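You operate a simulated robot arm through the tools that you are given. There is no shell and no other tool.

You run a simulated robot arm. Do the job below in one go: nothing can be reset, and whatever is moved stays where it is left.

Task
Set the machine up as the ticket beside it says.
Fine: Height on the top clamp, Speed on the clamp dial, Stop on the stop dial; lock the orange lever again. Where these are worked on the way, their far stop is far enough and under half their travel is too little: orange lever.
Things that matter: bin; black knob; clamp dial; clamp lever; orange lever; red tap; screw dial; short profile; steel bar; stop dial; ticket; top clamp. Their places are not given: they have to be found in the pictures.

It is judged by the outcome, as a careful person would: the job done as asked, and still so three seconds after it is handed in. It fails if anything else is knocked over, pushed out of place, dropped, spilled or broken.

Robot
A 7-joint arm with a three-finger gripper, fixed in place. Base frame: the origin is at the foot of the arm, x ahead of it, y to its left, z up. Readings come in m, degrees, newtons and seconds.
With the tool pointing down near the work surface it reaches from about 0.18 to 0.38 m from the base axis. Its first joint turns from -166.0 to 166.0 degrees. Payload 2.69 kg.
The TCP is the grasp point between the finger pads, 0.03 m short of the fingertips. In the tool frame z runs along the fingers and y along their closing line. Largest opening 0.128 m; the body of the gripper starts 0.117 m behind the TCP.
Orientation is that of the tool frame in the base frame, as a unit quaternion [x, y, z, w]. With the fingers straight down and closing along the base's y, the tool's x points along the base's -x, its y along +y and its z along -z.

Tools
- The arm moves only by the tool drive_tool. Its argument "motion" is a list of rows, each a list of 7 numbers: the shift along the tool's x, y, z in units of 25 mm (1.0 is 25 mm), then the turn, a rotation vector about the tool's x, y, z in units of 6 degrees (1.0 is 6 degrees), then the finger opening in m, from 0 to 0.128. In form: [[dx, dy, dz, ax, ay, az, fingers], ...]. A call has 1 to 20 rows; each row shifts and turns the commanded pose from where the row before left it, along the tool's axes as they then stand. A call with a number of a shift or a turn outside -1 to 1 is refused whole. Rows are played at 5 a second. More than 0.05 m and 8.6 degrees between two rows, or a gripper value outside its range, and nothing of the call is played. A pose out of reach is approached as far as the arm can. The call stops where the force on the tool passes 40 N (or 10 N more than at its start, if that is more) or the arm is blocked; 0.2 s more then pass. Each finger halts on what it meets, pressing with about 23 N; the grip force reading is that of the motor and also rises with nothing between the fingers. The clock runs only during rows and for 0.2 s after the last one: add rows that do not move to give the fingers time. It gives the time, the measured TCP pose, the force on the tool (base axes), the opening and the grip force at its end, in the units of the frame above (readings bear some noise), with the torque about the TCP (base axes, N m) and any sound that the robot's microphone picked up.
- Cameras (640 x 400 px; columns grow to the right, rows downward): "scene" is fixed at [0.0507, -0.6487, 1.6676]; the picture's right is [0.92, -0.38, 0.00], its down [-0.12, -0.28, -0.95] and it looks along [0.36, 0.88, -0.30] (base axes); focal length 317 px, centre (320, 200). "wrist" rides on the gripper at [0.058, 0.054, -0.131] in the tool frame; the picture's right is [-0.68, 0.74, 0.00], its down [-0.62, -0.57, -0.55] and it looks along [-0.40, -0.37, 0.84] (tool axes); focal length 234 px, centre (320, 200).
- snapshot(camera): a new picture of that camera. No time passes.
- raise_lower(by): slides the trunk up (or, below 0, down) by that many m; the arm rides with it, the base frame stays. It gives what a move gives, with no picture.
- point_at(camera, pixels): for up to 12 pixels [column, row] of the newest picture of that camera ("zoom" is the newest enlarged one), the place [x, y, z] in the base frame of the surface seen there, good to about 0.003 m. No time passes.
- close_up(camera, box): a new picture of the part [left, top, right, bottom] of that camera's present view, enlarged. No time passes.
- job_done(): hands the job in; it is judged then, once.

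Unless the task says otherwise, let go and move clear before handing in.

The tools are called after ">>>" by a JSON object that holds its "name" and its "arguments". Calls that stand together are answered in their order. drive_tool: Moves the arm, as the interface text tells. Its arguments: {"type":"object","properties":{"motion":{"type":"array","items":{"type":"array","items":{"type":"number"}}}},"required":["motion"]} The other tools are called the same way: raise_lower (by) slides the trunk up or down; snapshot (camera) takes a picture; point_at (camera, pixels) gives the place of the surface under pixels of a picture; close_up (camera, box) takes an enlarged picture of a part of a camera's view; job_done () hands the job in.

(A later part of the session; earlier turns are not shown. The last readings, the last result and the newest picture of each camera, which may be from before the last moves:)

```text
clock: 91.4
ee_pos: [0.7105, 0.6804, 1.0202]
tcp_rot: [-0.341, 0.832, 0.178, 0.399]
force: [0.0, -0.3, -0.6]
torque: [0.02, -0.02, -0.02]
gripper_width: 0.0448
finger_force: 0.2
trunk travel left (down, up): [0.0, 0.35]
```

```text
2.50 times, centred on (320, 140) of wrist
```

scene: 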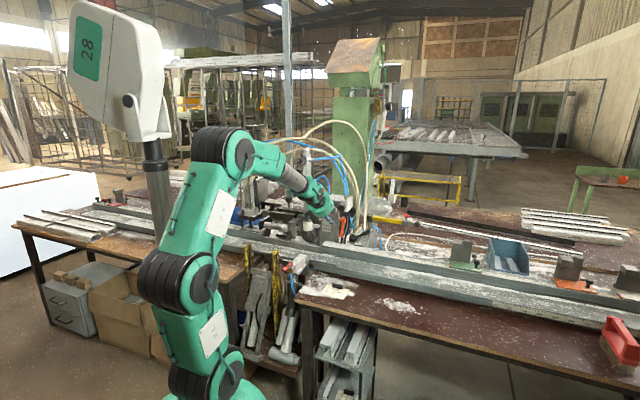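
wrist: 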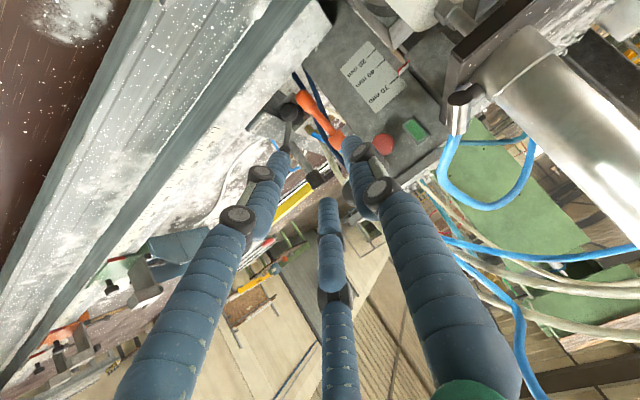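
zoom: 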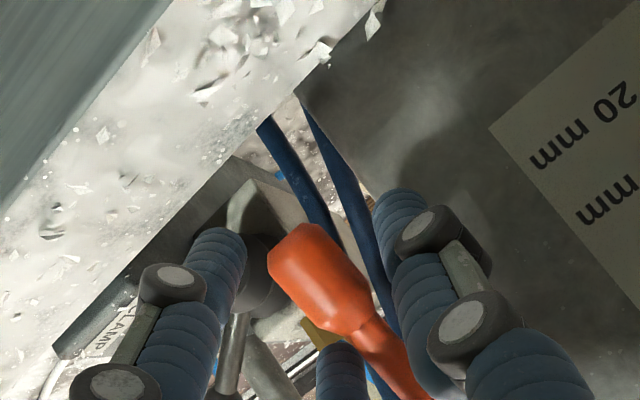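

The jaws surround the lever's knob without contact. I close on it.

>>> {"name": "drive_tool", "arguments": {"motion": [[0, 0, 0, 0, 0, 0, 0.035], [0, 0, 0, 0, 0, 0, 0.028], [0, 0, 0, 0, 0, 0, 0.02], [0, 0, 0, 0, 0, 0, 0.01], [0, 0, 0, 0, 0, 0, 0.01]]}}

>>> {"name": "close_up", "arguments": {"camera": "wrist", "box": [230, 60, 410, 220]}}

```text
clock: 92.6
ee_pos: [0.7107, 0.6787, 1.0199]
tcp_rot: [-0.34, 0.833, 0.177, 0.399]
force: [11.5, -17.3, -6.5]
torque: [-0.41, -0.15, -0.48]
gripper_width: 0.029
finger_force: 14.0
trunk travel left (down, up): [0.0, 0.35]
```

```text
2.50 times, centred on (320, 140) of wrist
```

zoom: 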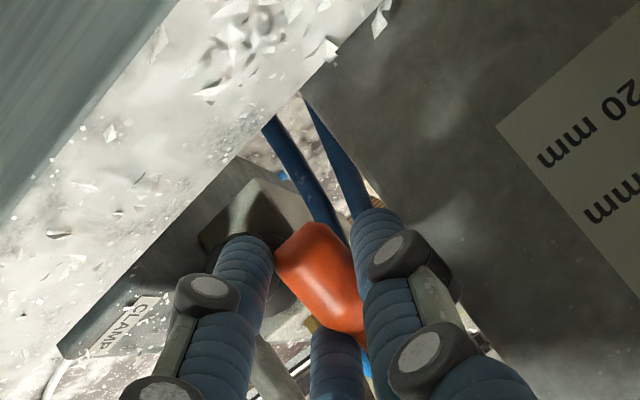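

The right-hand jaws touch first (20 N sideways), so the tool should be a few mm further right. I shift right 3 mm and finish closing.

>>> {"name": "drive_tool", "arguments": {"motion": [[0, -0.06, 0, 0, 0, 0, 0.026], [0, -0.06, 0, 0, 0, 0, 0.022], [0, 0, 0, 0, 0, 0, 0.018], [0, 0, 0, 0, 0, 0, 0.014], [0, 0, 0, 0, 0, 0, 0.01]]}}

>>> {"name": "close_up", "arguments": {"camera": "wrist", "box": [230, 60, 410, 220]}}

```text
clock: 93.8
ee_pos: [0.7107, 0.6794, 1.0197]
tcp_rot: [-0.341, 0.833, 0.178, 0.398]
force: [-7.6, -4.7, -10.8]
torque: [-0.15, 0.22, 0.11]
gripper_width: 0.0268
finger_force: 45.1
trunk travel left (down, up): [0.0, 0.35]
```

```text
2.50 times, centred on (320, 140) of wrist
```

zoom: 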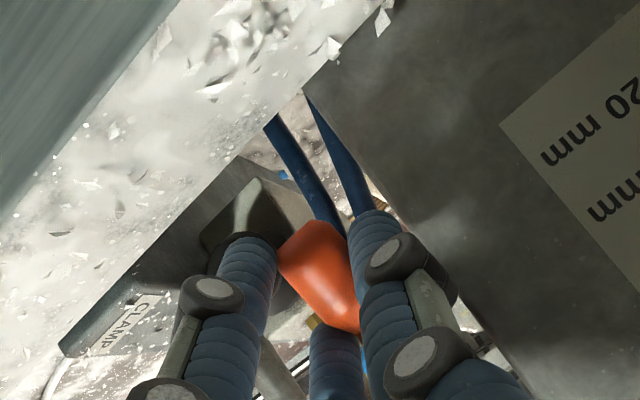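

The lever is held firmly (27 mm, 45 N). I pull it along its arc outward and up, first 20°.

>>> {"name": "drive_tool", "arguments": {"motion": [[0.03, 0, -0.213, 0, 0, 0, 0.01], [0.028, 0, -0.213, 0, 0, 0, 0.01], [0.028, 0, -0.213, 0, 0, 0, 0.01], [0.028, 0, -0.213, 0, 0, 0, 0.01]]}}

>>> {"name": "close_up", "arguments": {"camera": "wrist", "box": [230, 60, 410, 220]}}

>>> {"name": "close_up", "arguments": {"camera": "scene", "box": [315, 195, 375, 245]}}

```text
clock: 94.8
ee_pos: [0.6977, 0.6652, 1.031]
tcp_rot: [-0.341, 0.833, 0.177, 0.398]
force: [-12.2, -7.5, -13.1]
torque: [-0.23, 0.25, 0.11]
gripper_width: 0.0254
finger_force: 45.1
trunk travel left (down, up): [0.0, 0.35]
```

```text
2.50 times, centred on (320, 140) of wrist
```

zoom: 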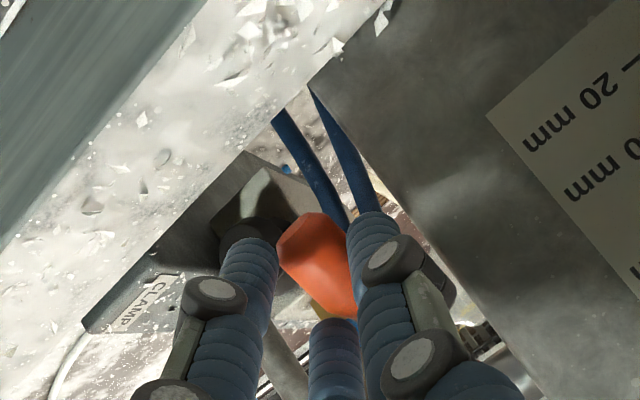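

```text
8.00 times, centred on (345, 220) of scene
```

zoom: 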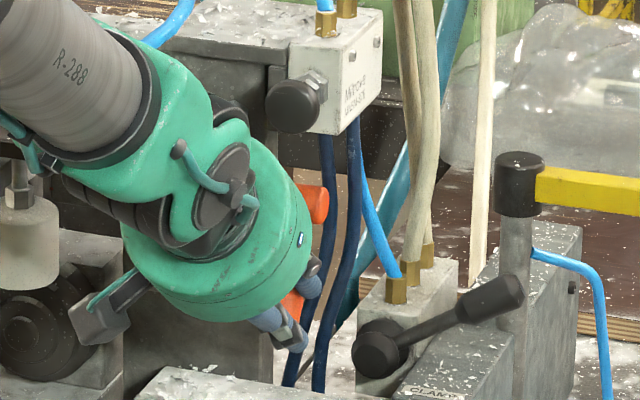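

The lever follows in the grip. I continue the arc for the next 20°.

>>> {"name": "drive_tool", "arguments": {"motion": [[-0.04, 0, -0.221, 0, 0, 0, 0.01], [-0.05, 0, -0.221, 0, 0, 0, 0.01], [-0.05, 0, -0.221, 0, 0, 0, 0.01], [-0.05, 0, -0.221, 0, 0, 0, 0.01]]}}

>>> {"name": "close_up", "arguments": {"camera": "wrist", "box": [230, 60, 410, 220]}}

>>> {"name": "close_up", "arguments": {"camera": "scene", "box": [315, 195, 375, 245]}}

```text
clock: 95.8
ee_pos: [0.6893, 0.6543, 1.0482]
tcp_rot: [-0.34, 0.832, 0.177, 0.4]
force: [-0.3, -0.2, 0.4]
torque: [0.03, -0.03, 0.02]
gripper_width: 0.0095
finger_force: 0.1
trunk travel left (down, up): [0.0, 0.35]
```

```text
2.50 times, centred on (320, 140) of wrist
```

zoom: 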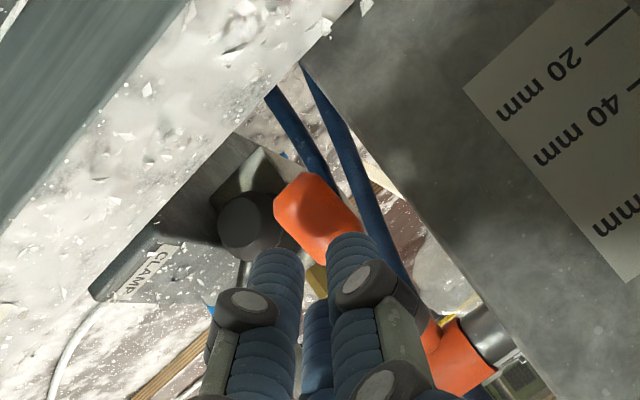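

```text
8.00 times, centred on (345, 220) of scene
```

zoom: 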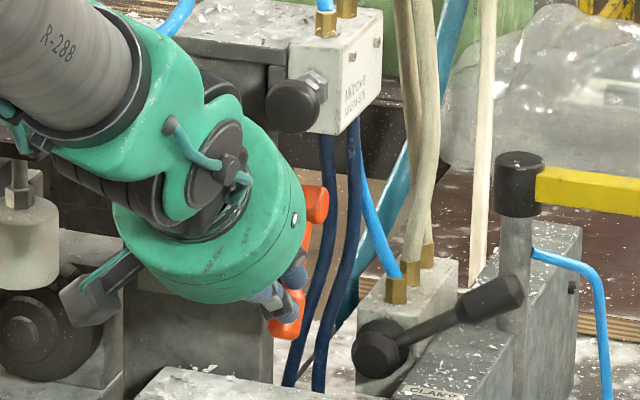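

The jaws slipped off (opening 9.5 mm); the lever is left part-way up. I measure where it now stands.

>>> {"name": "drive_tool", "arguments": {"motion": [[0, 0, -0.6, 0, 0, 0, 0.03], [0, 0, -0.6, 0, 0, 0, 0.05]]}}

>>> {"name": "close_up", "arguments": {"camera": "wrist", "box": [230, 60, 410, 220]}}

>>> {"name": "point_at", "arguments": {"camera": "zoom", "pixels": [[275, 185], [290, 205], [305, 225], [330, 260], [350, 285], [260, 170], [280, 215], [310, 190]]}}

>>> {"name": "close_up", "arguments": {"camera": "scene", "box": [325, 205, 365, 240]}}

```text
clock: 96.4
ee_pos: [0.6737, 0.6374, 1.0672]
tcp_rot: [-0.341, 0.832, 0.178, 0.399]
force: [0.5, 0.8, 1.1]
torque: [0.0, 0.02, 0.02]
gripper_width: 0.0501
finger_force: 0.1
trunk travel left (down, up): [0.0, 0.35]
```

```text
2.50 times, centred on (320, 140) of wrist
```

zoom: 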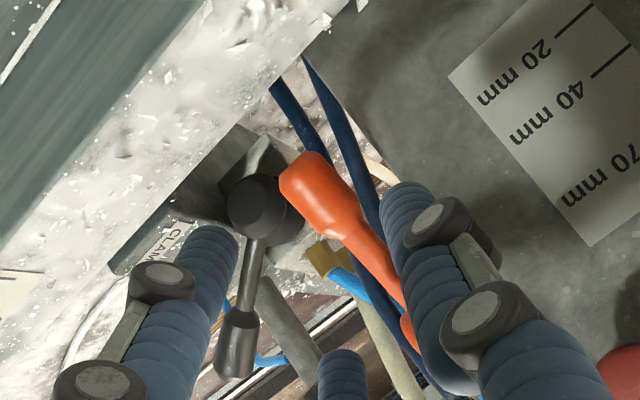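

```text
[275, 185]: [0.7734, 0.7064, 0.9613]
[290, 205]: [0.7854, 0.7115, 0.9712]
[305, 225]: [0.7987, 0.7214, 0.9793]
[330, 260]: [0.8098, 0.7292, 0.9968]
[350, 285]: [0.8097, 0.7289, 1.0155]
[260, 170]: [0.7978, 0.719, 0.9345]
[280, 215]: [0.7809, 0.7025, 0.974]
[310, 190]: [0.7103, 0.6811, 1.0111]
```

```text
11.43 times, centred on (345, 222) of scene
```

zoom: 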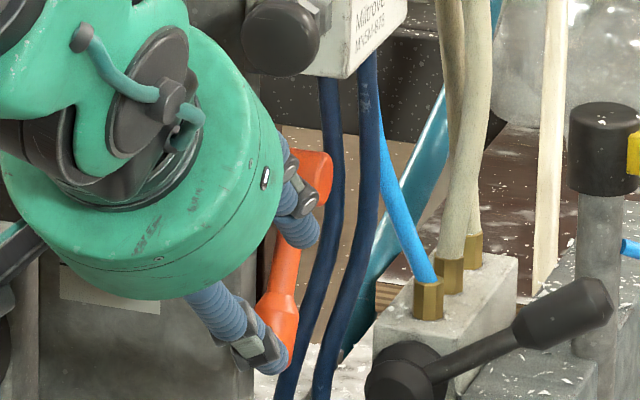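

>>> {"name": "close_up", "arguments": {"camera": "wrist", "box": [230, 60, 410, 220]}}

>>> {"name": "point_at", "arguments": {"camera": "zoom", "pixels": [[295, 170], [305, 180], [320, 200], [330, 215], [345, 225], [370, 255], [390, 285], [405, 315], [335, 185], [300, 205]]}}

```text
2.50 times, centred on (320, 140) of wrist
```

zoom: 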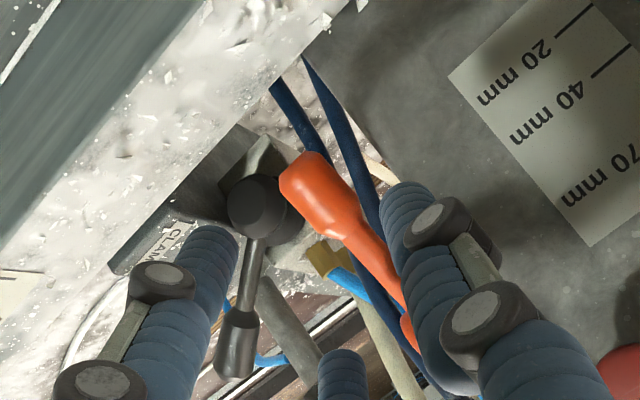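

```text
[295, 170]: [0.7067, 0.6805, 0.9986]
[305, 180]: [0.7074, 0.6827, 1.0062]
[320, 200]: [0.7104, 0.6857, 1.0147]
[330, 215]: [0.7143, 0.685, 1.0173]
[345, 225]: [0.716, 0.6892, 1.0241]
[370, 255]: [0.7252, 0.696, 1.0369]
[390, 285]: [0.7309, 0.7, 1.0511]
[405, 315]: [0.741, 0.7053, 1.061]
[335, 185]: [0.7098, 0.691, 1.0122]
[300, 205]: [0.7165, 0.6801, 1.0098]
```

The lever came back only to about 63°; the grip slid off its chamfered end. A better way is to press up under the lever's end and drag it outward along its arc; first I check the free space below it.

>>> {"name": "snapshot", "arguments": {"camera": "scene"}}

>>> {"name": "point_at", "arguments": {"camera": "scene", "pixels": [[333, 245], [338, 246], [343, 247], [348, 248], [352, 250], [340, 243], [346, 245], [350, 246], [335, 241], [356, 252]]}}

>>> {"name": "close_up", "arguments": {"camera": "scene", "box": [320, 215, 370, 265]}}

```text
taken
```

scene: 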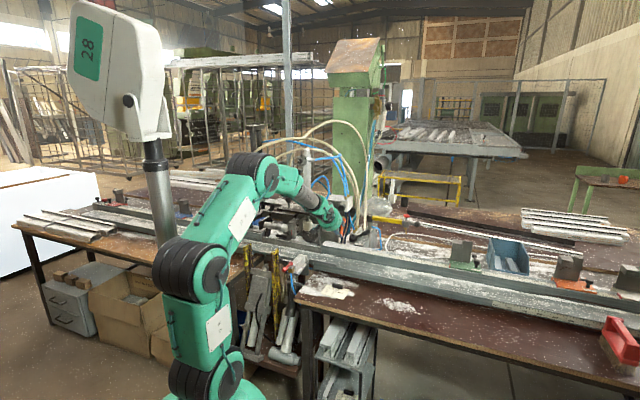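

```text
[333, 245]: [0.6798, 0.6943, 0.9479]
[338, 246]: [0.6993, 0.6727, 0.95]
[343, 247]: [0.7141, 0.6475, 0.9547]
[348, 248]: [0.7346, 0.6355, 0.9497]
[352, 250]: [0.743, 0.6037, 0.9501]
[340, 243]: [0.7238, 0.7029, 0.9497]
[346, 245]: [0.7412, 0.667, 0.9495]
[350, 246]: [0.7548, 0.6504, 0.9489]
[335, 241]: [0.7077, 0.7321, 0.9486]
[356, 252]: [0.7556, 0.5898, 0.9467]
```

```text
8.00 times, centred on (345, 240) of scene
```

zoom: 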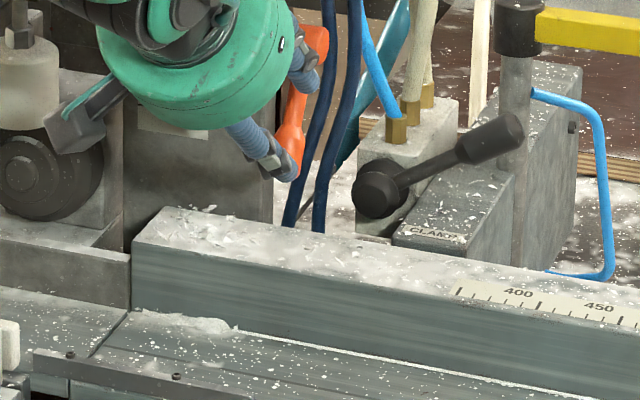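

The fence top below is at z 0.95, leaving ~38 mm under the lever's end — enough for the closed jaws (≈25 mm). I back off, close, roll upright, and position the closed tips in front of and below the lever end.

>>> {"name": "drive_tool", "arguments": {"motion": [[0, 0, -0.8, 0, 0, 0, 0.05], [0, 0, -0.8, 0, 0, 0, 0.03], [0, 0, -0.8, 0, 0, 0, 0.01], [0, 0, 0, 0, 0, 1, 0.0], [0, 0, 0, 0, 0, 1, 0.0], [0, 0, 0, 0, 0, 1, 0.0], [0, 0, 0, 0, 0, 1, 0.0], [0, 0, 0, 0, 0, 1, 0.0], [0, 0, 0, 0, 0, 1, 0.0], [0, 0, 0, 0, 0, 1, 0.0], [0, 0, 0, 0, 0, 1, 0.0], [0, 0, 0, 0, 0, 1, 0.0], [0, 0, 0, 0, 0, 1, 0.0], [0, 0, 0, 0, 0, 1, 0.0], [0, 0, 0, 0, 0, 1, 0.0], [0, 0, 0, 0, 0, 1, 0.0], [0, 0, 0, 0, 0, 1, 0.0], [0, 0, 0, 0, 0, 1, 0.0]]}}

>>> {"name": "snapshot", "arguments": {"camera": "wrist"}}

>>> {"name": "close_up", "arguments": {"camera": "wrist", "box": [270, 60, 390, 180]}}

```text
clock: 100.2
ee_pos: [0.6407, 0.604, 1.1037]
tcp_rot: [0.349, 0.829, 0.408, 0.156]
force: [0.2, -0.5, 0.2]
torque: [0.01, 0.02, 0.01]
gripper_width: 0.0022
finger_force: 23.1
trunk travel left (down, up): [0.0, 0.35]
```

```text
taken
```

wrist: 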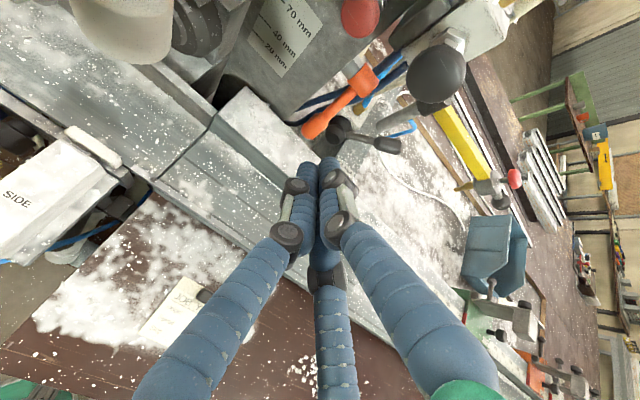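

```text
3.33 times, centred on (330, 120) of wrist
```

zoom: 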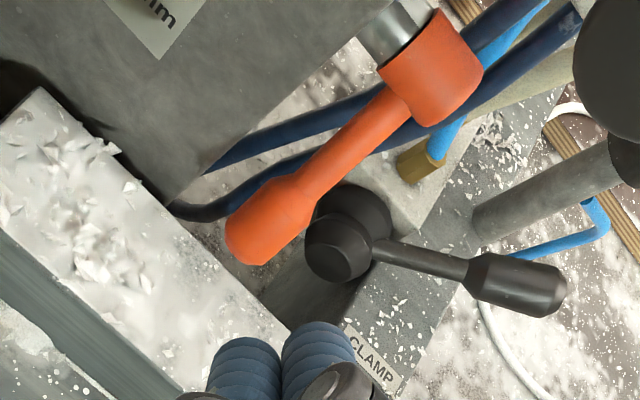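

The lever and its end are clearly visible at zoom (265,220). I take its points once more from here.

>>> {"name": "point_at", "arguments": {"camera": "zoom", "pixels": [[350, 140], [325, 165], [300, 190], [280, 205], [265, 218], [250, 232], [240, 245], [235, 225], [290, 225], [160, 200], [220, 300], [430, 60]]}}

```text
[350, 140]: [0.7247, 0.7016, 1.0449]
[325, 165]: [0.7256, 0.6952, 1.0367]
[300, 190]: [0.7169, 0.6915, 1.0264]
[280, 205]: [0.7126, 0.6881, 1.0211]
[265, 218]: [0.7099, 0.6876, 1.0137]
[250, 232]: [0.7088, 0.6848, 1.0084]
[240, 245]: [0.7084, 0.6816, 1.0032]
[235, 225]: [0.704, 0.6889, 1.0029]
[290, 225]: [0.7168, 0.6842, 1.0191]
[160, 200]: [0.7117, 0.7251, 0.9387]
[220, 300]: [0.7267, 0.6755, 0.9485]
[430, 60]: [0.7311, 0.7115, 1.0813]
```

The lever end is at about n 0.989, z 0.990. I place the closed tips 6 cm short on the line that passes beneath it, then slide under.

>>> {"name": "drive_tool", "arguments": {"motion": [[0.058, -0.413, 0.76, 0, 0, 0, 0.0], [0.058, -0.413, 0.76, 0, 0, 0, 0.0], [0.058, -0.413, 0.76, 0, 0, 0, 0.0], [0.058, -0.413, 0.76, 0, 0, 0, 0.0], [0, 0, 0.5, 0, 0, 0, 0.0], [0, 0, 0.5, 0, 0, 0, 0.0]]}}

>>> {"name": "close_up", "arguments": {"camera": "wrist", "box": [270, 60, 390, 180]}}

>>> {"name": "close_up", "arguments": {"camera": "scene", "box": [320, 210, 370, 250]}}

```text
clock: 101.6
ee_pos: [0.6728, 0.6462, 1.0092]
tcp_rot: [0.347, 0.83, 0.407, 0.157]
force: [-0.6, 0.5, -0.3]
torque: [0.0, 0.01, 0.01]
gripper_width: 0.0021
finger_force: 23.2
trunk travel left (down, up): [0.0, 0.35]
```

```text
3.33 times, centred on (330, 120) of wrist
```

zoom: 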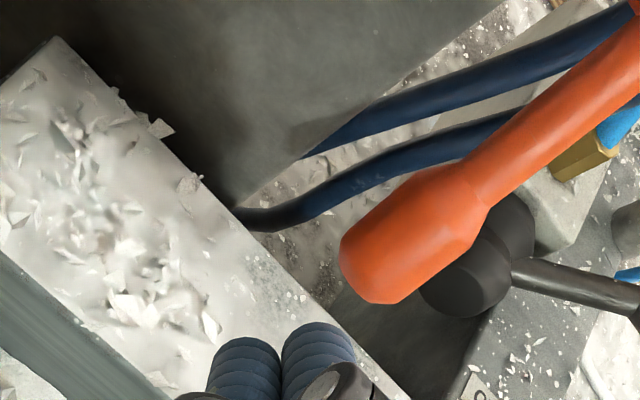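

```text
10.00 times, centred on (345, 230) of scene
```

zoom: 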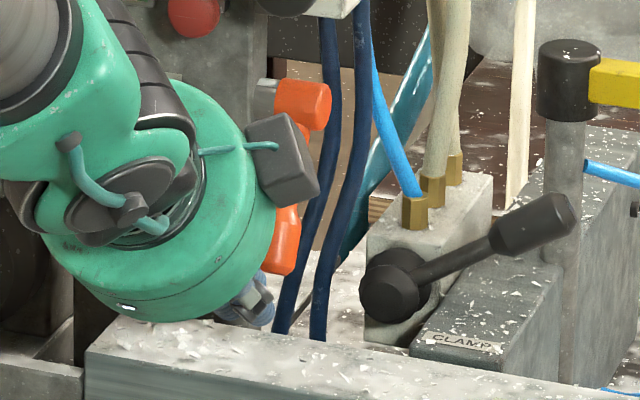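

The tips are in line (l 0.019) and just short of the lever end. I slide the last 35 mm beneath it.

>>> {"name": "drive_tool", "arguments": {"motion": [[0, 0, 0.48, 0, 0, 0, 0.0], [0, 0, 0.48, 0, 0, 0, 0.0], [0, 0, 0.48, 0, 0, 0, 0.0]]}}

>>> {"name": "close_up", "arguments": {"camera": "wrist", "box": [270, 60, 390, 180]}}

>>> {"name": "close_up", "arguments": {"camera": "scene", "box": [320, 210, 370, 250]}}

```text
clock: 102.4
ee_pos: [0.6922, 0.6673, 0.9882]
tcp_rot: [0.347, 0.829, 0.409, 0.157]
force: [0.0, -0.4, 0.4]
torque: [0.01, -0.02, 0.01]
gripper_width: 0.0023
finger_force: 23.1
trunk travel left (down, up): [0.0, 0.35]
```

```text
3.33 times, centred on (330, 120) of wrist
```

zoom: 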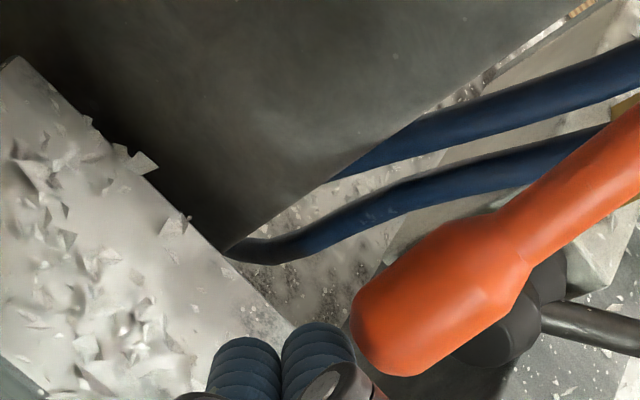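

```text
10.00 times, centred on (345, 230) of scene
```

zoom: 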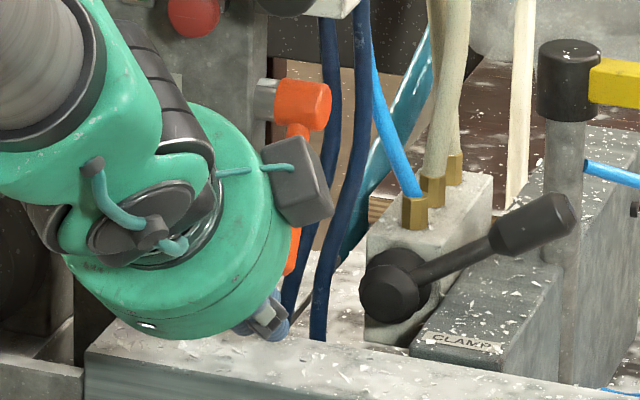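

The tips are below the lever end, no contact yet. I move up against it in small steps until it touches.

>>> {"name": "drive_tool", "arguments": {"motion": [[0, 0.16, 0, 0, 0, 0, 0.0], [0, 0.16, 0, 0, 0, 0, 0.0]]}}

>>> {"name": "drive_tool", "arguments": {"motion": [[0, 0.12, 0, 0, 0, 0, 0.0]]}}

>>> {"name": "close_up", "arguments": {"camera": "wrist", "box": [270, 60, 390, 180]}}

```text
clock: 103.0
ee_pos: [0.6945, 0.6714, 0.9884]
tcp_rot: [0.348, 0.831, 0.406, 0.156]
force: [-6.9, -8.1, -14.7]
torque: [-0.15, 0.16, -0.05]
gripper_width: 0.0021
finger_force: 23.0
trunk travel left (down, up): [0.0, 0.35]
```

```text
clock: 103.4
ee_pos: [0.6949, 0.6715, 0.9886]
tcp_rot: [0.348, 0.832, 0.404, 0.154]
force: [-12.2, -14.2, -30.8]
torque: [-0.24, 0.34, 0.02]
gripper_width: 0.0022
finger_force: 23.1
trunk travel left (down, up): [0.0, 0.35]
```

```text
3.33 times, centred on (330, 120) of wrist
```

zoom: 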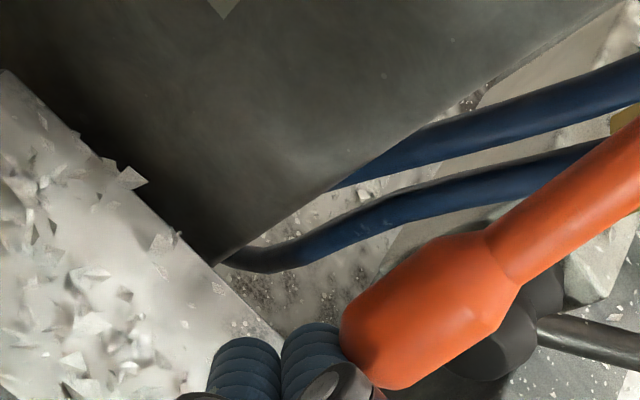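

The tips press under the lever end with ~36 N. I now drag outward along the arc, keeping some of that pressure.

>>> {"name": "drive_tool", "arguments": {"motion": [[0, -0.03, -0.2, 0, 0, 0, 0.0], [0, -0.02, -0.2, 0, 0, 0, 0.0], [0, -0.02, -0.2, 0, 0, 0, 0.0]]}}

>>> {"name": "close_up", "arguments": {"camera": "wrist", "box": [270, 60, 390, 180]}}

>>> {"name": "close_up", "arguments": {"camera": "scene", "box": [320, 210, 370, 250]}}

```text
clock: 103.9
ee_pos: [0.6895, 0.6684, 0.992]
tcp_rot: [0.349, 0.832, 0.404, 0.154]
force: [-2.8, -1.8, -2.4]
torque: [0.01, 0.03, 0.06]
gripper_width: 0.002
finger_force: 22.9
trunk travel left (down, up): [0.0, 0.35]
stopped in row 2: the force on the tool passed its limit at 48 N (the readings are from after the stop); the commanded pose is now the measured one
```

```text
3.33 times, centred on (330, 120) of wrist
```

zoom: 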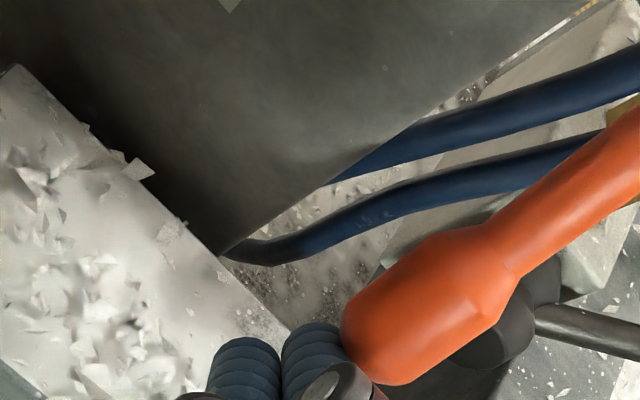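

```text
10.00 times, centred on (345, 230) of scene
```

zoom: 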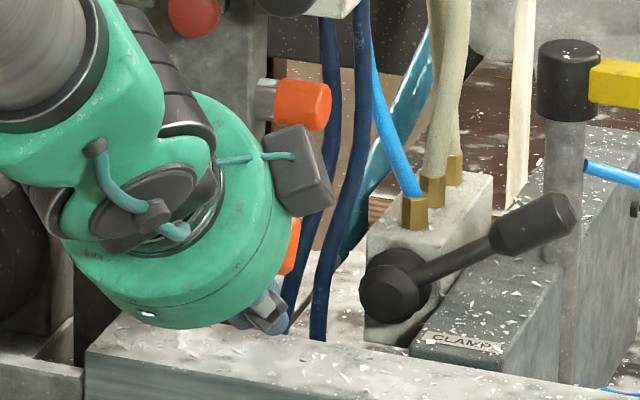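

The press was too strong and the move was cut short; contact force is now ~4 N. I continue on the true arc without adding pressure.

>>> {"name": "drive_tool", "arguments": {"motion": [[0, 0.03, 0, 0, 0, 0, 0.0], [0, -0.035, -0.15, 0, 0, 0, 0.0], [0, -0.035, -0.15, 0, 0, 0, 0.0]]}}

>>> {"name": "close_up", "arguments": {"camera": "wrist", "box": [270, 60, 390, 180]}}

>>> {"name": "point_at", "arguments": {"camera": "zoom", "pixels": [[600, 170], [540, 220], [500, 250], [450, 290], [400, 330], [370, 355]]}}

```text
clock: 104.7
ee_pos: [0.6867, 0.6638, 0.9954]
tcp_rot: [0.348, 0.831, 0.405, 0.155]
force: [-3.7, -2.5, -5.3]
torque: [-0.02, 0.04, 0.06]
gripper_width: 0.0023
finger_force: 23.1
trunk travel left (down, up): [0.0, 0.35]
```

```text
3.33 times, centred on (330, 120) of wrist
```

zoom: 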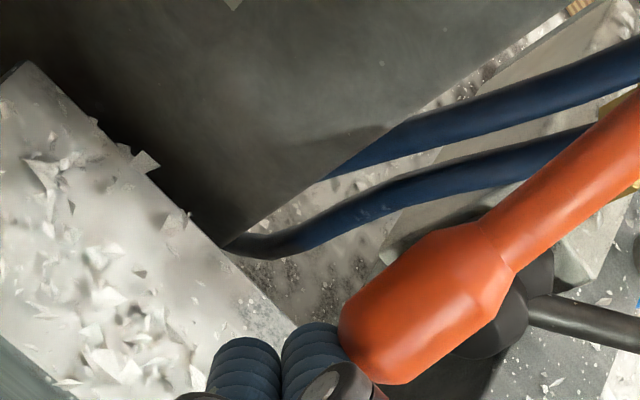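

```text
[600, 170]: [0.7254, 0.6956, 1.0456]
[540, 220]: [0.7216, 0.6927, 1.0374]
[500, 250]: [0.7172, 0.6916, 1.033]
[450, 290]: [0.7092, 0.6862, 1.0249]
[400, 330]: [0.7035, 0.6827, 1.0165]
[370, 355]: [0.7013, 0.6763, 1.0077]
```

It works: the lever is now at ~53°. I keep following the arc for the next 20°.

>>> {"name": "drive_tool", "arguments": {"motion": [[0, 0.025, -0.2, 0, 0, 0, 0.0], [0, 0.025, -0.2, 0, 0, 0, 0.0], [0, 0.025, -0.19, 0, 0, 0, 0.0]]}}

>>> {"name": "close_up", "arguments": {"camera": "wrist", "box": [270, 60, 390, 180]}}

```text
clock: 105.5
ee_pos: [0.6794, 0.6552, 1.0061]
tcp_rot: [0.349, 0.831, 0.404, 0.156]
force: [-5.0, -4.4, -7.7]
torque: [-0.15, 0.18, 0.01]
gripper_width: 0.0021
finger_force: 23.2
trunk travel left (down, up): [0.0, 0.35]
```

```text
3.33 times, centred on (330, 120) of wrist
```

zoom: 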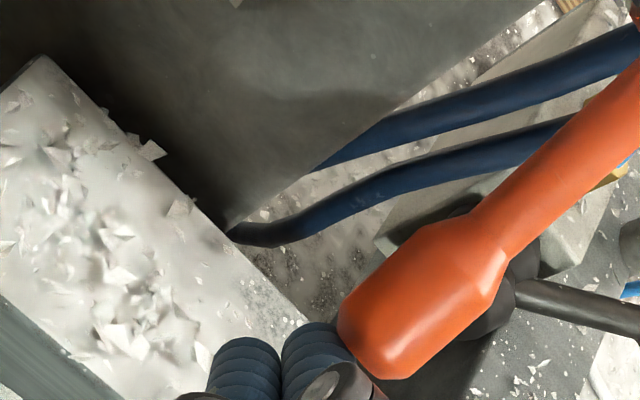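

The lever end stays on the tips with ~10 N and keeps rising. I continue along the arc.

>>> {"name": "drive_tool", "arguments": {"motion": [[0, 0.05, -0.19, 0, 0, 0, 0.0], [0, 0.05, -0.19, 0, 0, 0, 0.0], [0, 0.055, -0.19, 0, 0, 0, 0.0]]}}

>>> {"name": "close_up", "arguments": {"camera": "wrist", "box": [270, 60, 390, 180]}}

>>> {"name": "point_at", "arguments": {"camera": "zoom", "pixels": [[600, 130], [540, 200], [500, 230], [450, 270], [400, 320], [370, 350]]}}

>>> {"name": "close_up", "arguments": {"camera": "scene", "box": [320, 200, 370, 240]}}

```text
clock: 106.3
ee_pos: [0.6713, 0.6479, 1.015]
tcp_rot: [0.348, 0.832, 0.403, 0.154]
force: [-13.5, -14.7, -17.6]
torque: [-0.36, 0.39, -0.02]
gripper_width: 0.0023
finger_force: 22.6
trunk travel left (down, up): [0.0, 0.35]
```

```text
3.33 times, centred on (330, 120) of wrist
```

zoom: 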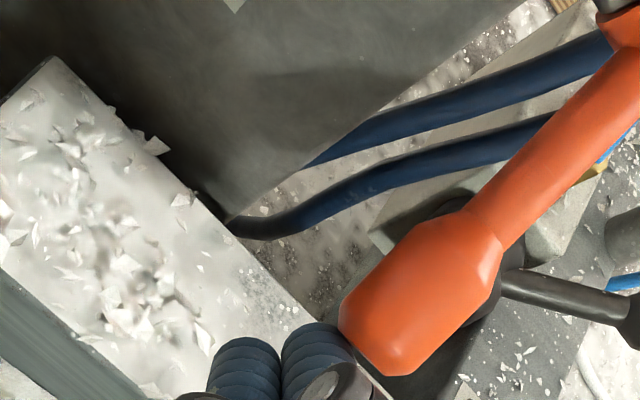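

```text
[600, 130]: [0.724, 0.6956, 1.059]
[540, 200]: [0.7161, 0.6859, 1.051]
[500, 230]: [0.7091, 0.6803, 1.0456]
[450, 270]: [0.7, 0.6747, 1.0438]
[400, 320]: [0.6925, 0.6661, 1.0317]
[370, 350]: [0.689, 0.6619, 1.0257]
```

```text
10.00 times, centred on (345, 220) of scene
```

zoom: 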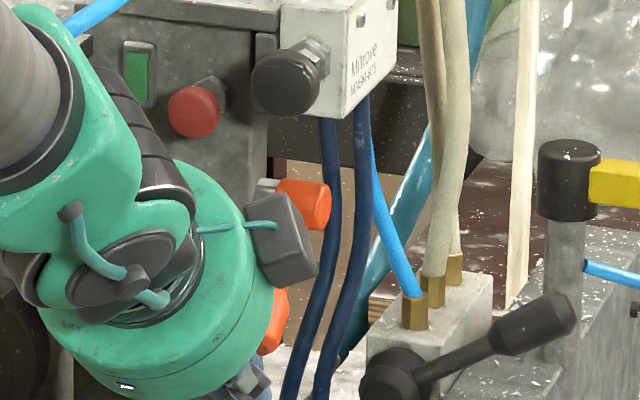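

The lever is at ~34° now, but pressing mostly along its own axis (26 N). I relax, slide the tips 15 mm further in beneath the lever, and then push straight up.

>>> {"name": "drive_tool", "arguments": {"motion": [[0, -0.12, 0, 0, 0, 0, 0.0], [0, -0.1, 0.3, 0, 0, 0, 0.0], [0, 0, 0.35, 0, 0, 0, 0.0], [0, 0.157, -0.123, 0, 0, 0, 0.0], [0, 0.157, -0.123, 0, 0, 0, 0.0], [0, 0.157, -0.123, 0, 0, 0, 0.0]]}}

>>> {"name": "close_up", "arguments": {"camera": "wrist", "box": [270, 60, 390, 180]}}

>>> {"name": "close_up", "arguments": {"camera": "scene", "box": [320, 200, 370, 240]}}

```text
clock: 107.6
ee_pos: [0.6784, 0.6537, 1.007]
tcp_rot: [0.348, 0.834, 0.4, 0.152]
force: [-2.3, -1.1, -2.7]
torque: [-0.02, 0.07, 0.0]
gripper_width: 0.0021
finger_force: 23.3
trunk travel left (down, up): [0.0, 0.35]
stopped in row 6: the force on the tool passed its limit at 43 N (the readings are from after the stop); the commanded pose is now the measured one
```

```text
3.33 times, centred on (330, 120) of wrist
```

zoom: 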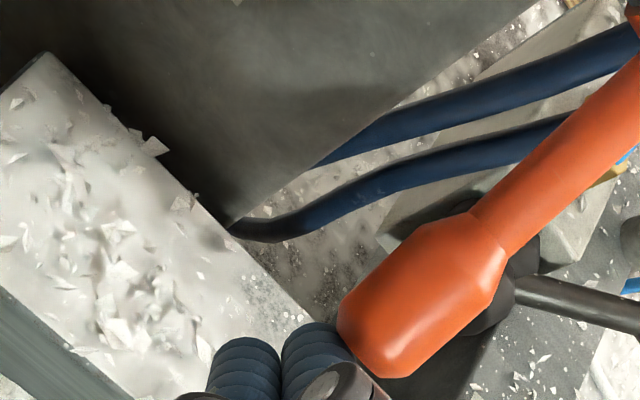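

```text
10.00 times, centred on (345, 220) of scene
```

zoom: 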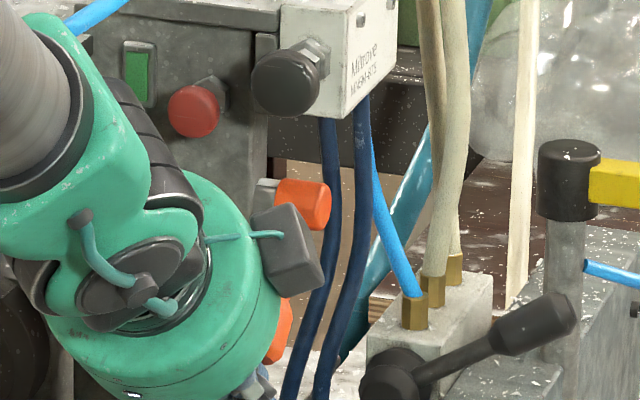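

>>> {"name": "close_up", "arguments": {"camera": "wrist", "box": [270, 60, 390, 180]}}

>>> {"name": "point_at", "arguments": {"camera": "zoom", "pixels": [[600, 130], [540, 190], [500, 225], [450, 270], [400, 320], [370, 355], [345, 330], [390, 370], [350, 310], [600, 80], [300, 345]]}}

```text
3.33 times, centred on (330, 120) of wrist
```

zoom: 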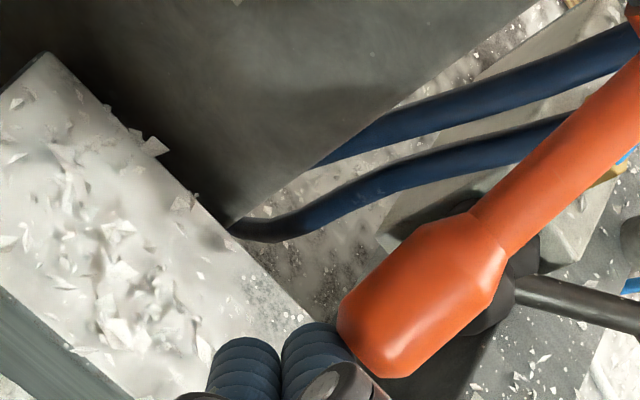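

```text
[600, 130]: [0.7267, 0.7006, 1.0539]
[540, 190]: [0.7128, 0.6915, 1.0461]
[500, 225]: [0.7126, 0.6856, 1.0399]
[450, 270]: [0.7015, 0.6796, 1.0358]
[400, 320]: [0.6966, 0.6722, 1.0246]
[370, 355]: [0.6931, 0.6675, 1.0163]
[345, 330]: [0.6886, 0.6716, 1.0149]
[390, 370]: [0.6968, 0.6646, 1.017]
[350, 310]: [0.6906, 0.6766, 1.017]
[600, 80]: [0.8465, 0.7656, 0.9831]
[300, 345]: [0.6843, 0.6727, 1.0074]
```

Sliding in dragged the lever back to ~41°, and a straight-up push jams by friction; dragging outward along the arc is what works. I resume that.

>>> {"name": "drive_tool", "arguments": {"motion": [[0, 0.05, -0.19, 0, 0, 0, 0.0], [0, 0.05, -0.19, 0, 0, 0, 0.0], [0, 0.05, -0.19, 0, 0, 0, 0.0]]}}

>>> {"name": "drive_tool", "arguments": {"motion": [[0, 0.06, -0.178, 0, 0, 0, 0.0], [0, 0.075, -0.178, 0, 0, 0, 0.0], [0, 0.08, -0.178, 0, 0, 0, 0.0]]}}

>>> {"name": "close_up", "arguments": {"camera": "wrist", "box": [270, 60, 390, 180]}}

>>> {"name": "point_at", "arguments": {"camera": "zoom", "pixels": [[590, 110], [540, 180], [500, 220], [450, 260], [400, 310], [370, 345]]}}

```text
clock: 108.4
ee_pos: [0.6713, 0.6475, 1.017]
tcp_rot: [0.349, 0.834, 0.4, 0.151]
force: [-12.3, -11.3, -14.0]
torque: [-0.27, 0.33, 0.08]
gripper_width: 0.0022
finger_force: 22.9
trunk travel left (down, up): [0.0, 0.35]
```

```text
clock: 109.3
ee_pos: [0.6661, 0.6422, 1.0301]
tcp_rot: [0.349, 0.835, 0.398, 0.151]
force: [-1.2, -1.7, -1.9]
torque: [-0.07, 0.0, -0.02]
gripper_width: 0.0022
finger_force: 22.7
trunk travel left (down, up): [0.0, 0.35]
stopped in row 3: the force on the tool passed its limit at 41 N (the readings are from after the stop); the commanded pose is now the measured one
```

```text
3.33 times, centred on (330, 120) of wrist
```

zoom: 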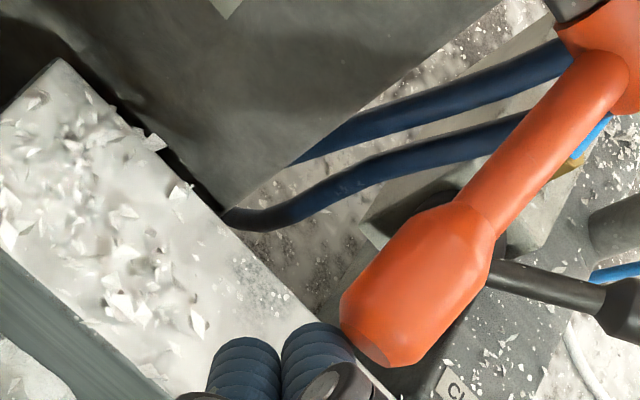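

```text
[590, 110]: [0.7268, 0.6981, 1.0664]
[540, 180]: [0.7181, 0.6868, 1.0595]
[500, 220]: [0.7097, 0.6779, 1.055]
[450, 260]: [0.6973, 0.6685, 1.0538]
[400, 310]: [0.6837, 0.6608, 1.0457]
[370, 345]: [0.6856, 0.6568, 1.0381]
```

The lever is up to ~26°. I continue along the arc toward its upper stop.

>>> {"name": "drive_tool", "arguments": {"motion": [[0, 0.085, -0.17, 0, 0, 0, 0.0], [0, 0.09, -0.17, 0, 0, 0, 0.0], [0, 0.09, -0.17, 0, 0, 0, 0.0]]}}

>>> {"name": "close_up", "arguments": {"camera": "wrist", "box": [270, 60, 390, 180]}}

>>> {"name": "point_at", "arguments": {"camera": "zoom", "pixels": [[570, 110], [540, 160], [500, 210], [450, 250], [400, 300], [370, 335]]}}

```text
clock: 110.1
ee_pos: [0.6623, 0.638, 1.0446]
tcp_rot: [0.349, 0.835, 0.399, 0.151]
force: [-7.2, -4.6, -3.4]
torque: [-0.1, 0.12, 0.07]
gripper_width: 0.0022
finger_force: 22.8
trunk travel left (down, up): [0.0, 0.35]
```

```text
3.33 times, centred on (330, 120) of wrist
```

zoom: 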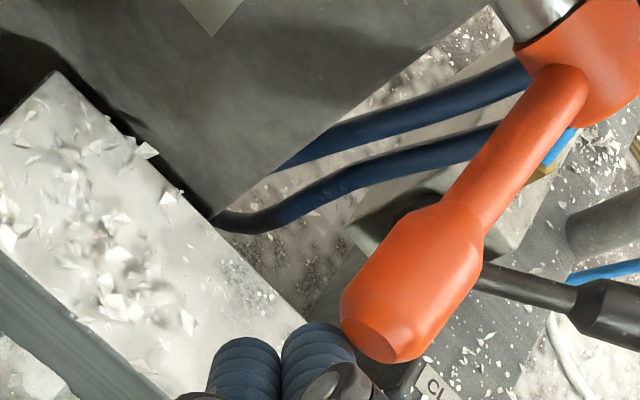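

```text
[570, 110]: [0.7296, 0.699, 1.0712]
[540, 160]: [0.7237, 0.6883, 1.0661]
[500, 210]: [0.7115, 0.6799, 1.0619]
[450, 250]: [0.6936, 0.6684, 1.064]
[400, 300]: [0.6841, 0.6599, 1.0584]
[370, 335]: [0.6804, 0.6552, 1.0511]
```

About 19° now. I push on up to the stop.

>>> {"name": "drive_tool", "arguments": {"motion": [[0, 0.12, -0.15, 0, 0, 0, 0.0], [0, 0.12, -0.15, 0, 0, 0, 0.0], [0, 0.125, -0.147, 0, 0, 0, 0.0]]}}

>>> {"name": "close_up", "arguments": {"camera": "wrist", "box": [270, 60, 390, 180]}}

>>> {"name": "point_at", "arguments": {"camera": "zoom", "pixels": [[550, 110], [520, 160], [490, 200], [450, 240], [400, 290], [370, 325]]}}

>>> {"name": "close_up", "arguments": {"camera": "scene", "box": [320, 200, 370, 240]}}

```text
clock: 110.9
ee_pos: [0.6614, 0.6359, 1.053]
tcp_rot: [0.348, 0.836, 0.397, 0.15]
force: [-6.3, -2.3, -19.1]
torque: [-0.38, 0.4, 0.05]
gripper_width: 0.0024
finger_force: 22.7
trunk travel left (down, up): [0.0, 0.35]
```

```text
3.33 times, centred on (330, 120) of wrist
```

zoom: 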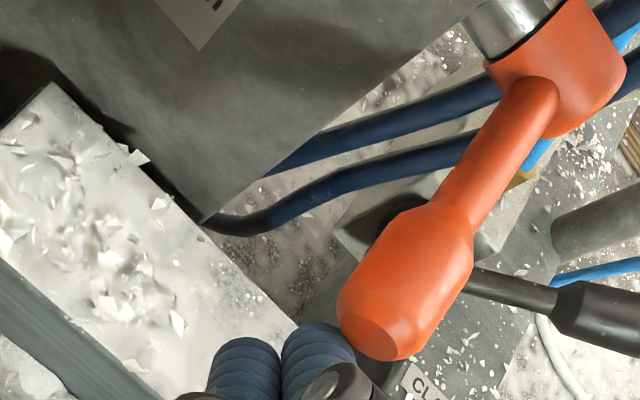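

```text
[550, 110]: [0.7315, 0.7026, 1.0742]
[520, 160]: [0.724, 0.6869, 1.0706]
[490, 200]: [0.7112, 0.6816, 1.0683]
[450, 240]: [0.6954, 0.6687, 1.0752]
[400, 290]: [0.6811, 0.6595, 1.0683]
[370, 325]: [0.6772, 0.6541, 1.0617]
```

```text
10.00 times, centred on (345, 220) of scene
```

zoom: 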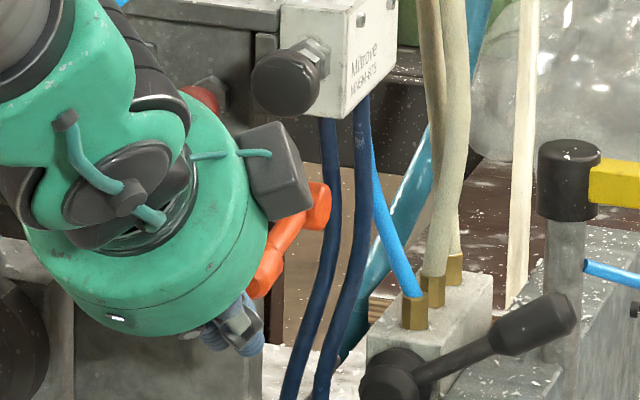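

The lever reads ~8–11°, about where it stood at the start, with 20 N building. I nudge once more to make sure it is against its stop.

>>> {"name": "drive_tool", "arguments": {"motion": [[0, 0.1, -0.1, 0, 0, 0, 0.0], [0, 0.1, -0.1, 0, 0, 0, 0.0]]}}

>>> {"name": "close_up", "arguments": {"camera": "wrist", "box": [270, 60, 390, 180]}}

>>> {"name": "point_at", "arguments": {"camera": "zoom", "pixels": [[550, 110], [520, 150], [490, 190], [450, 230], [410, 280], [370, 320]]}}

```text
clock: 111.5
ee_pos: [0.6588, 0.6325, 1.0556]
tcp_rot: [0.349, 0.837, 0.394, 0.148]
force: [-6.0, -7.8, -3.6]
torque: [-0.15, 0.1, -0.08]
gripper_width: 0.0024
finger_force: 22.8
trunk travel left (down, up): [0.0, 0.35]
stopped in row 2: the force on the tool passed its limit at 42 N (the readings are from after the stop); the commanded pose is now the measured one
```

```text
3.33 times, centred on (330, 120) of wrist
```

zoom: 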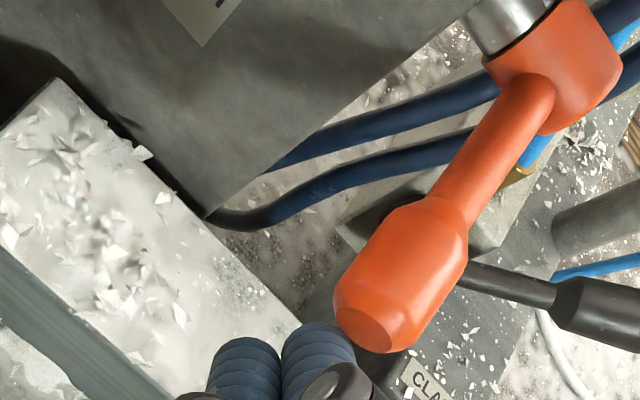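

```text
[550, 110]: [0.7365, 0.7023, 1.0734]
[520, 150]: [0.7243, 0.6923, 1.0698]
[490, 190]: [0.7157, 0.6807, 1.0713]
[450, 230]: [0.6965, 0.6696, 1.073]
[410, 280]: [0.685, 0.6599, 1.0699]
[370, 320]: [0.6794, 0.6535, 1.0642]
```

Blocked at 42 N with the lever's top line level again, as at the start: it is locked. I release downward and retreat, then verify lever and pointer.

>>> {"name": "drive_tool", "arguments": {"motion": [[0, -0.15, 0, 0, 0, 0, 0.0], [0, -0.25, -0.3, 0, 0, 0, 0.0], [0, 0, -0.9, 0, 0, 0, 0.0], [0, 0, -0.9, 0, 0, 0, 0.0], [0, 0, -0.9, 0, 0, 0, 0.0], [0, 0, -0.9, 0, 0, 0, 0.0], [0, 0, -0.9, 0, 0, 0, 0.0], [0, 0, -0.9, 0, 0, 0, 0.0], [0, 0, -0.9, 0, 0, 0, 0.0], [0, 0, -0.9, 0, 0, 0, 0.0]]}}

>>> {"name": "close_up", "arguments": {"camera": "scene", "box": [316, 200, 352, 236]}}

>>> {"name": "snapshot", "arguments": {"camera": "wrist"}}

>>> {"name": "snapshot", "arguments": {"camera": "scene"}}

```text
clock: 113.7
ee_pos: [0.5566, 0.5252, 1.1687]
tcp_rot: [0.349, 0.837, 0.395, 0.149]
force: [1.1, -0.5, 0.1]
torque: [0.02, -0.01, -0.01]
gripper_width: 0.0022
finger_force: 22.8
trunk travel left (down, up): [0.0, 0.35]
```

```text
11.11 times, centred on (334, 218) of scene
```

zoom: 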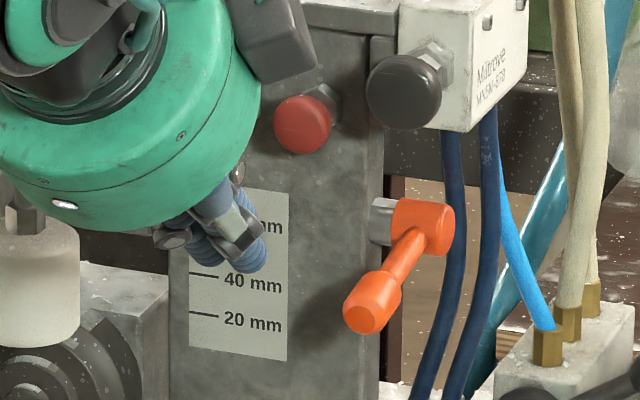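

```text
taken
```

wrist: 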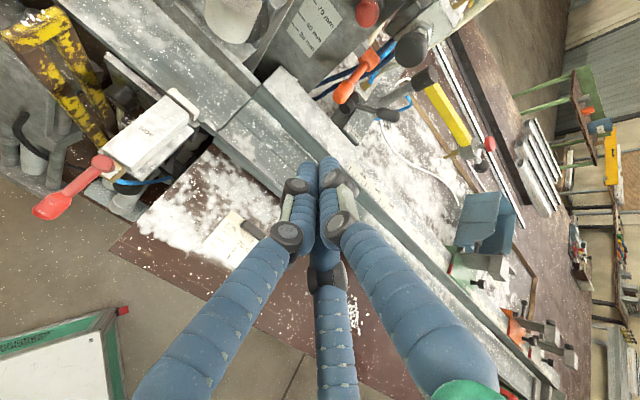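

```text
taken
```

scene: 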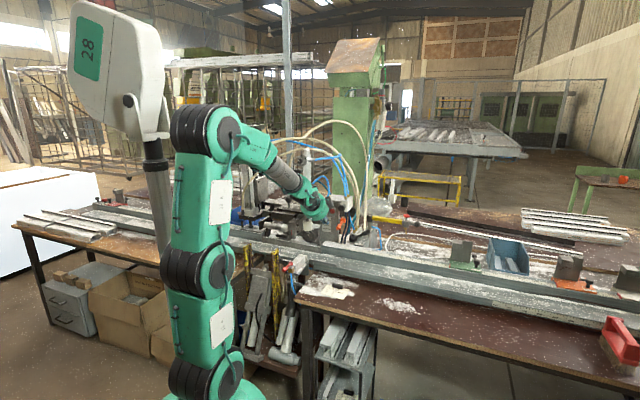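

The lever is back exactly as at the start and the hand is clear. Now the stop dial: I re-measure the area around it (scene (285,264)) including the red tap and the striped posts.

>>> {"name": "close_up", "arguments": {"camera": "scene", "box": [264, 240, 308, 284]}}

>>> {"name": "point_at", "arguments": {"camera": "zoom", "pixels": [[345, 130], [330, 200], [270, 225], [235, 240], [230, 200], [260, 165], [265, 180], [245, 260], [260, 280], [200, 120], [200, 140], [370, 180]]}}

>>> {"name": "point_at", "arguments": {"camera": "zoom", "pixels": [[150, 100], [110, 150], [160, 250], [420, 210], [400, 280], [450, 250], [300, 300], [320, 320], [250, 320], [230, 300], [370, 100], [440, 100]]}}

```text
9.09 times, centred on (286, 262) of scene
```

zoom: 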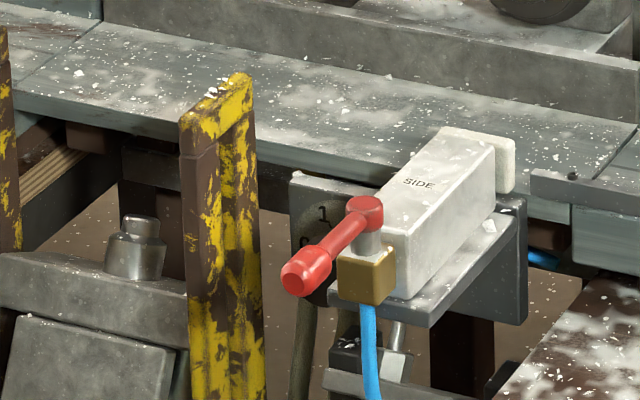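

```text
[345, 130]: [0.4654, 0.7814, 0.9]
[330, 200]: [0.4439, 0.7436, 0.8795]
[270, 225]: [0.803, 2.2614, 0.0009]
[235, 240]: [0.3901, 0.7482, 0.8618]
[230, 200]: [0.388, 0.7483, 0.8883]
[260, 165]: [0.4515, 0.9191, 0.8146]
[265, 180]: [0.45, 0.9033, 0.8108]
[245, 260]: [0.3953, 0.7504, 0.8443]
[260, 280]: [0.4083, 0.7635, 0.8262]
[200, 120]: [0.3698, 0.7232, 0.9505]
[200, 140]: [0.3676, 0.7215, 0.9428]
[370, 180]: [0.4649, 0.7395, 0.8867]
```

```text
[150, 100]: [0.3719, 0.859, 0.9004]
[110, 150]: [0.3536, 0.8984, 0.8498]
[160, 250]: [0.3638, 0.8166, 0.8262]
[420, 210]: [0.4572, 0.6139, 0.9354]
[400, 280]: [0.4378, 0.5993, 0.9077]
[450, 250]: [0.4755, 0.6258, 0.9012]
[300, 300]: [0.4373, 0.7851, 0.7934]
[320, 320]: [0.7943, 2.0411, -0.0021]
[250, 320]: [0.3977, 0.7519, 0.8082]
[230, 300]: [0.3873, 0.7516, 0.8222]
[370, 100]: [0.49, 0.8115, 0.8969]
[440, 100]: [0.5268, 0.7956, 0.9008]
```

>>> {"name": "point_at", "arguments": {"camera": "zoom", "pixels": [[305, 275], [340, 240], [365, 210], [365, 275], [300, 245], [322, 225], [310, 200], [300, 190], [292, 240], [318, 300], [335, 310], [345, 345]]}}

>>> {"name": "close_up", "arguments": {"camera": "scene", "box": [282, 258, 298, 274]}}

>>> {"name": "close_up", "arguments": {"camera": "wrist", "box": [0, 60, 240, 220]}}

```text
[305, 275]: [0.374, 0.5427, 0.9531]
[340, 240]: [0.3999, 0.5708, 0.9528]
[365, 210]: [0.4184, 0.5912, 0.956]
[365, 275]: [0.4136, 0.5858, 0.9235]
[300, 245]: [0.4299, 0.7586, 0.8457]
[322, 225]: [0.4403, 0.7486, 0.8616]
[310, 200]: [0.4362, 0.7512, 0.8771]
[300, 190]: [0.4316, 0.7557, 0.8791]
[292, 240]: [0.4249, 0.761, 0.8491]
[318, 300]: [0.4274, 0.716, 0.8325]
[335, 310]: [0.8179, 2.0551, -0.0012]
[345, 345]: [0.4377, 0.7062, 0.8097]
```

```text
16.00 times, centred on (290, 266) of scene
```

zoom: 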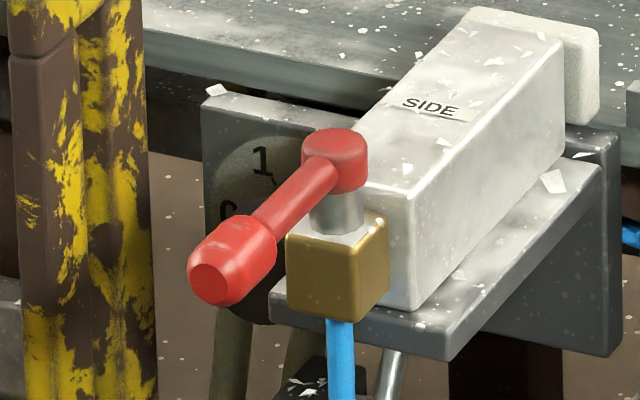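

```text
2.50 times, centred on (120, 140) of wrist
```

zoom: 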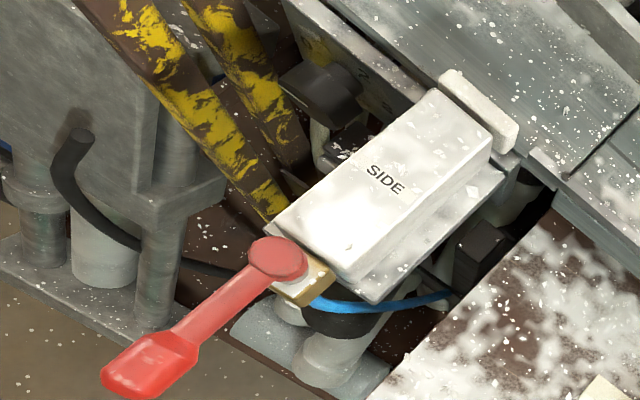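

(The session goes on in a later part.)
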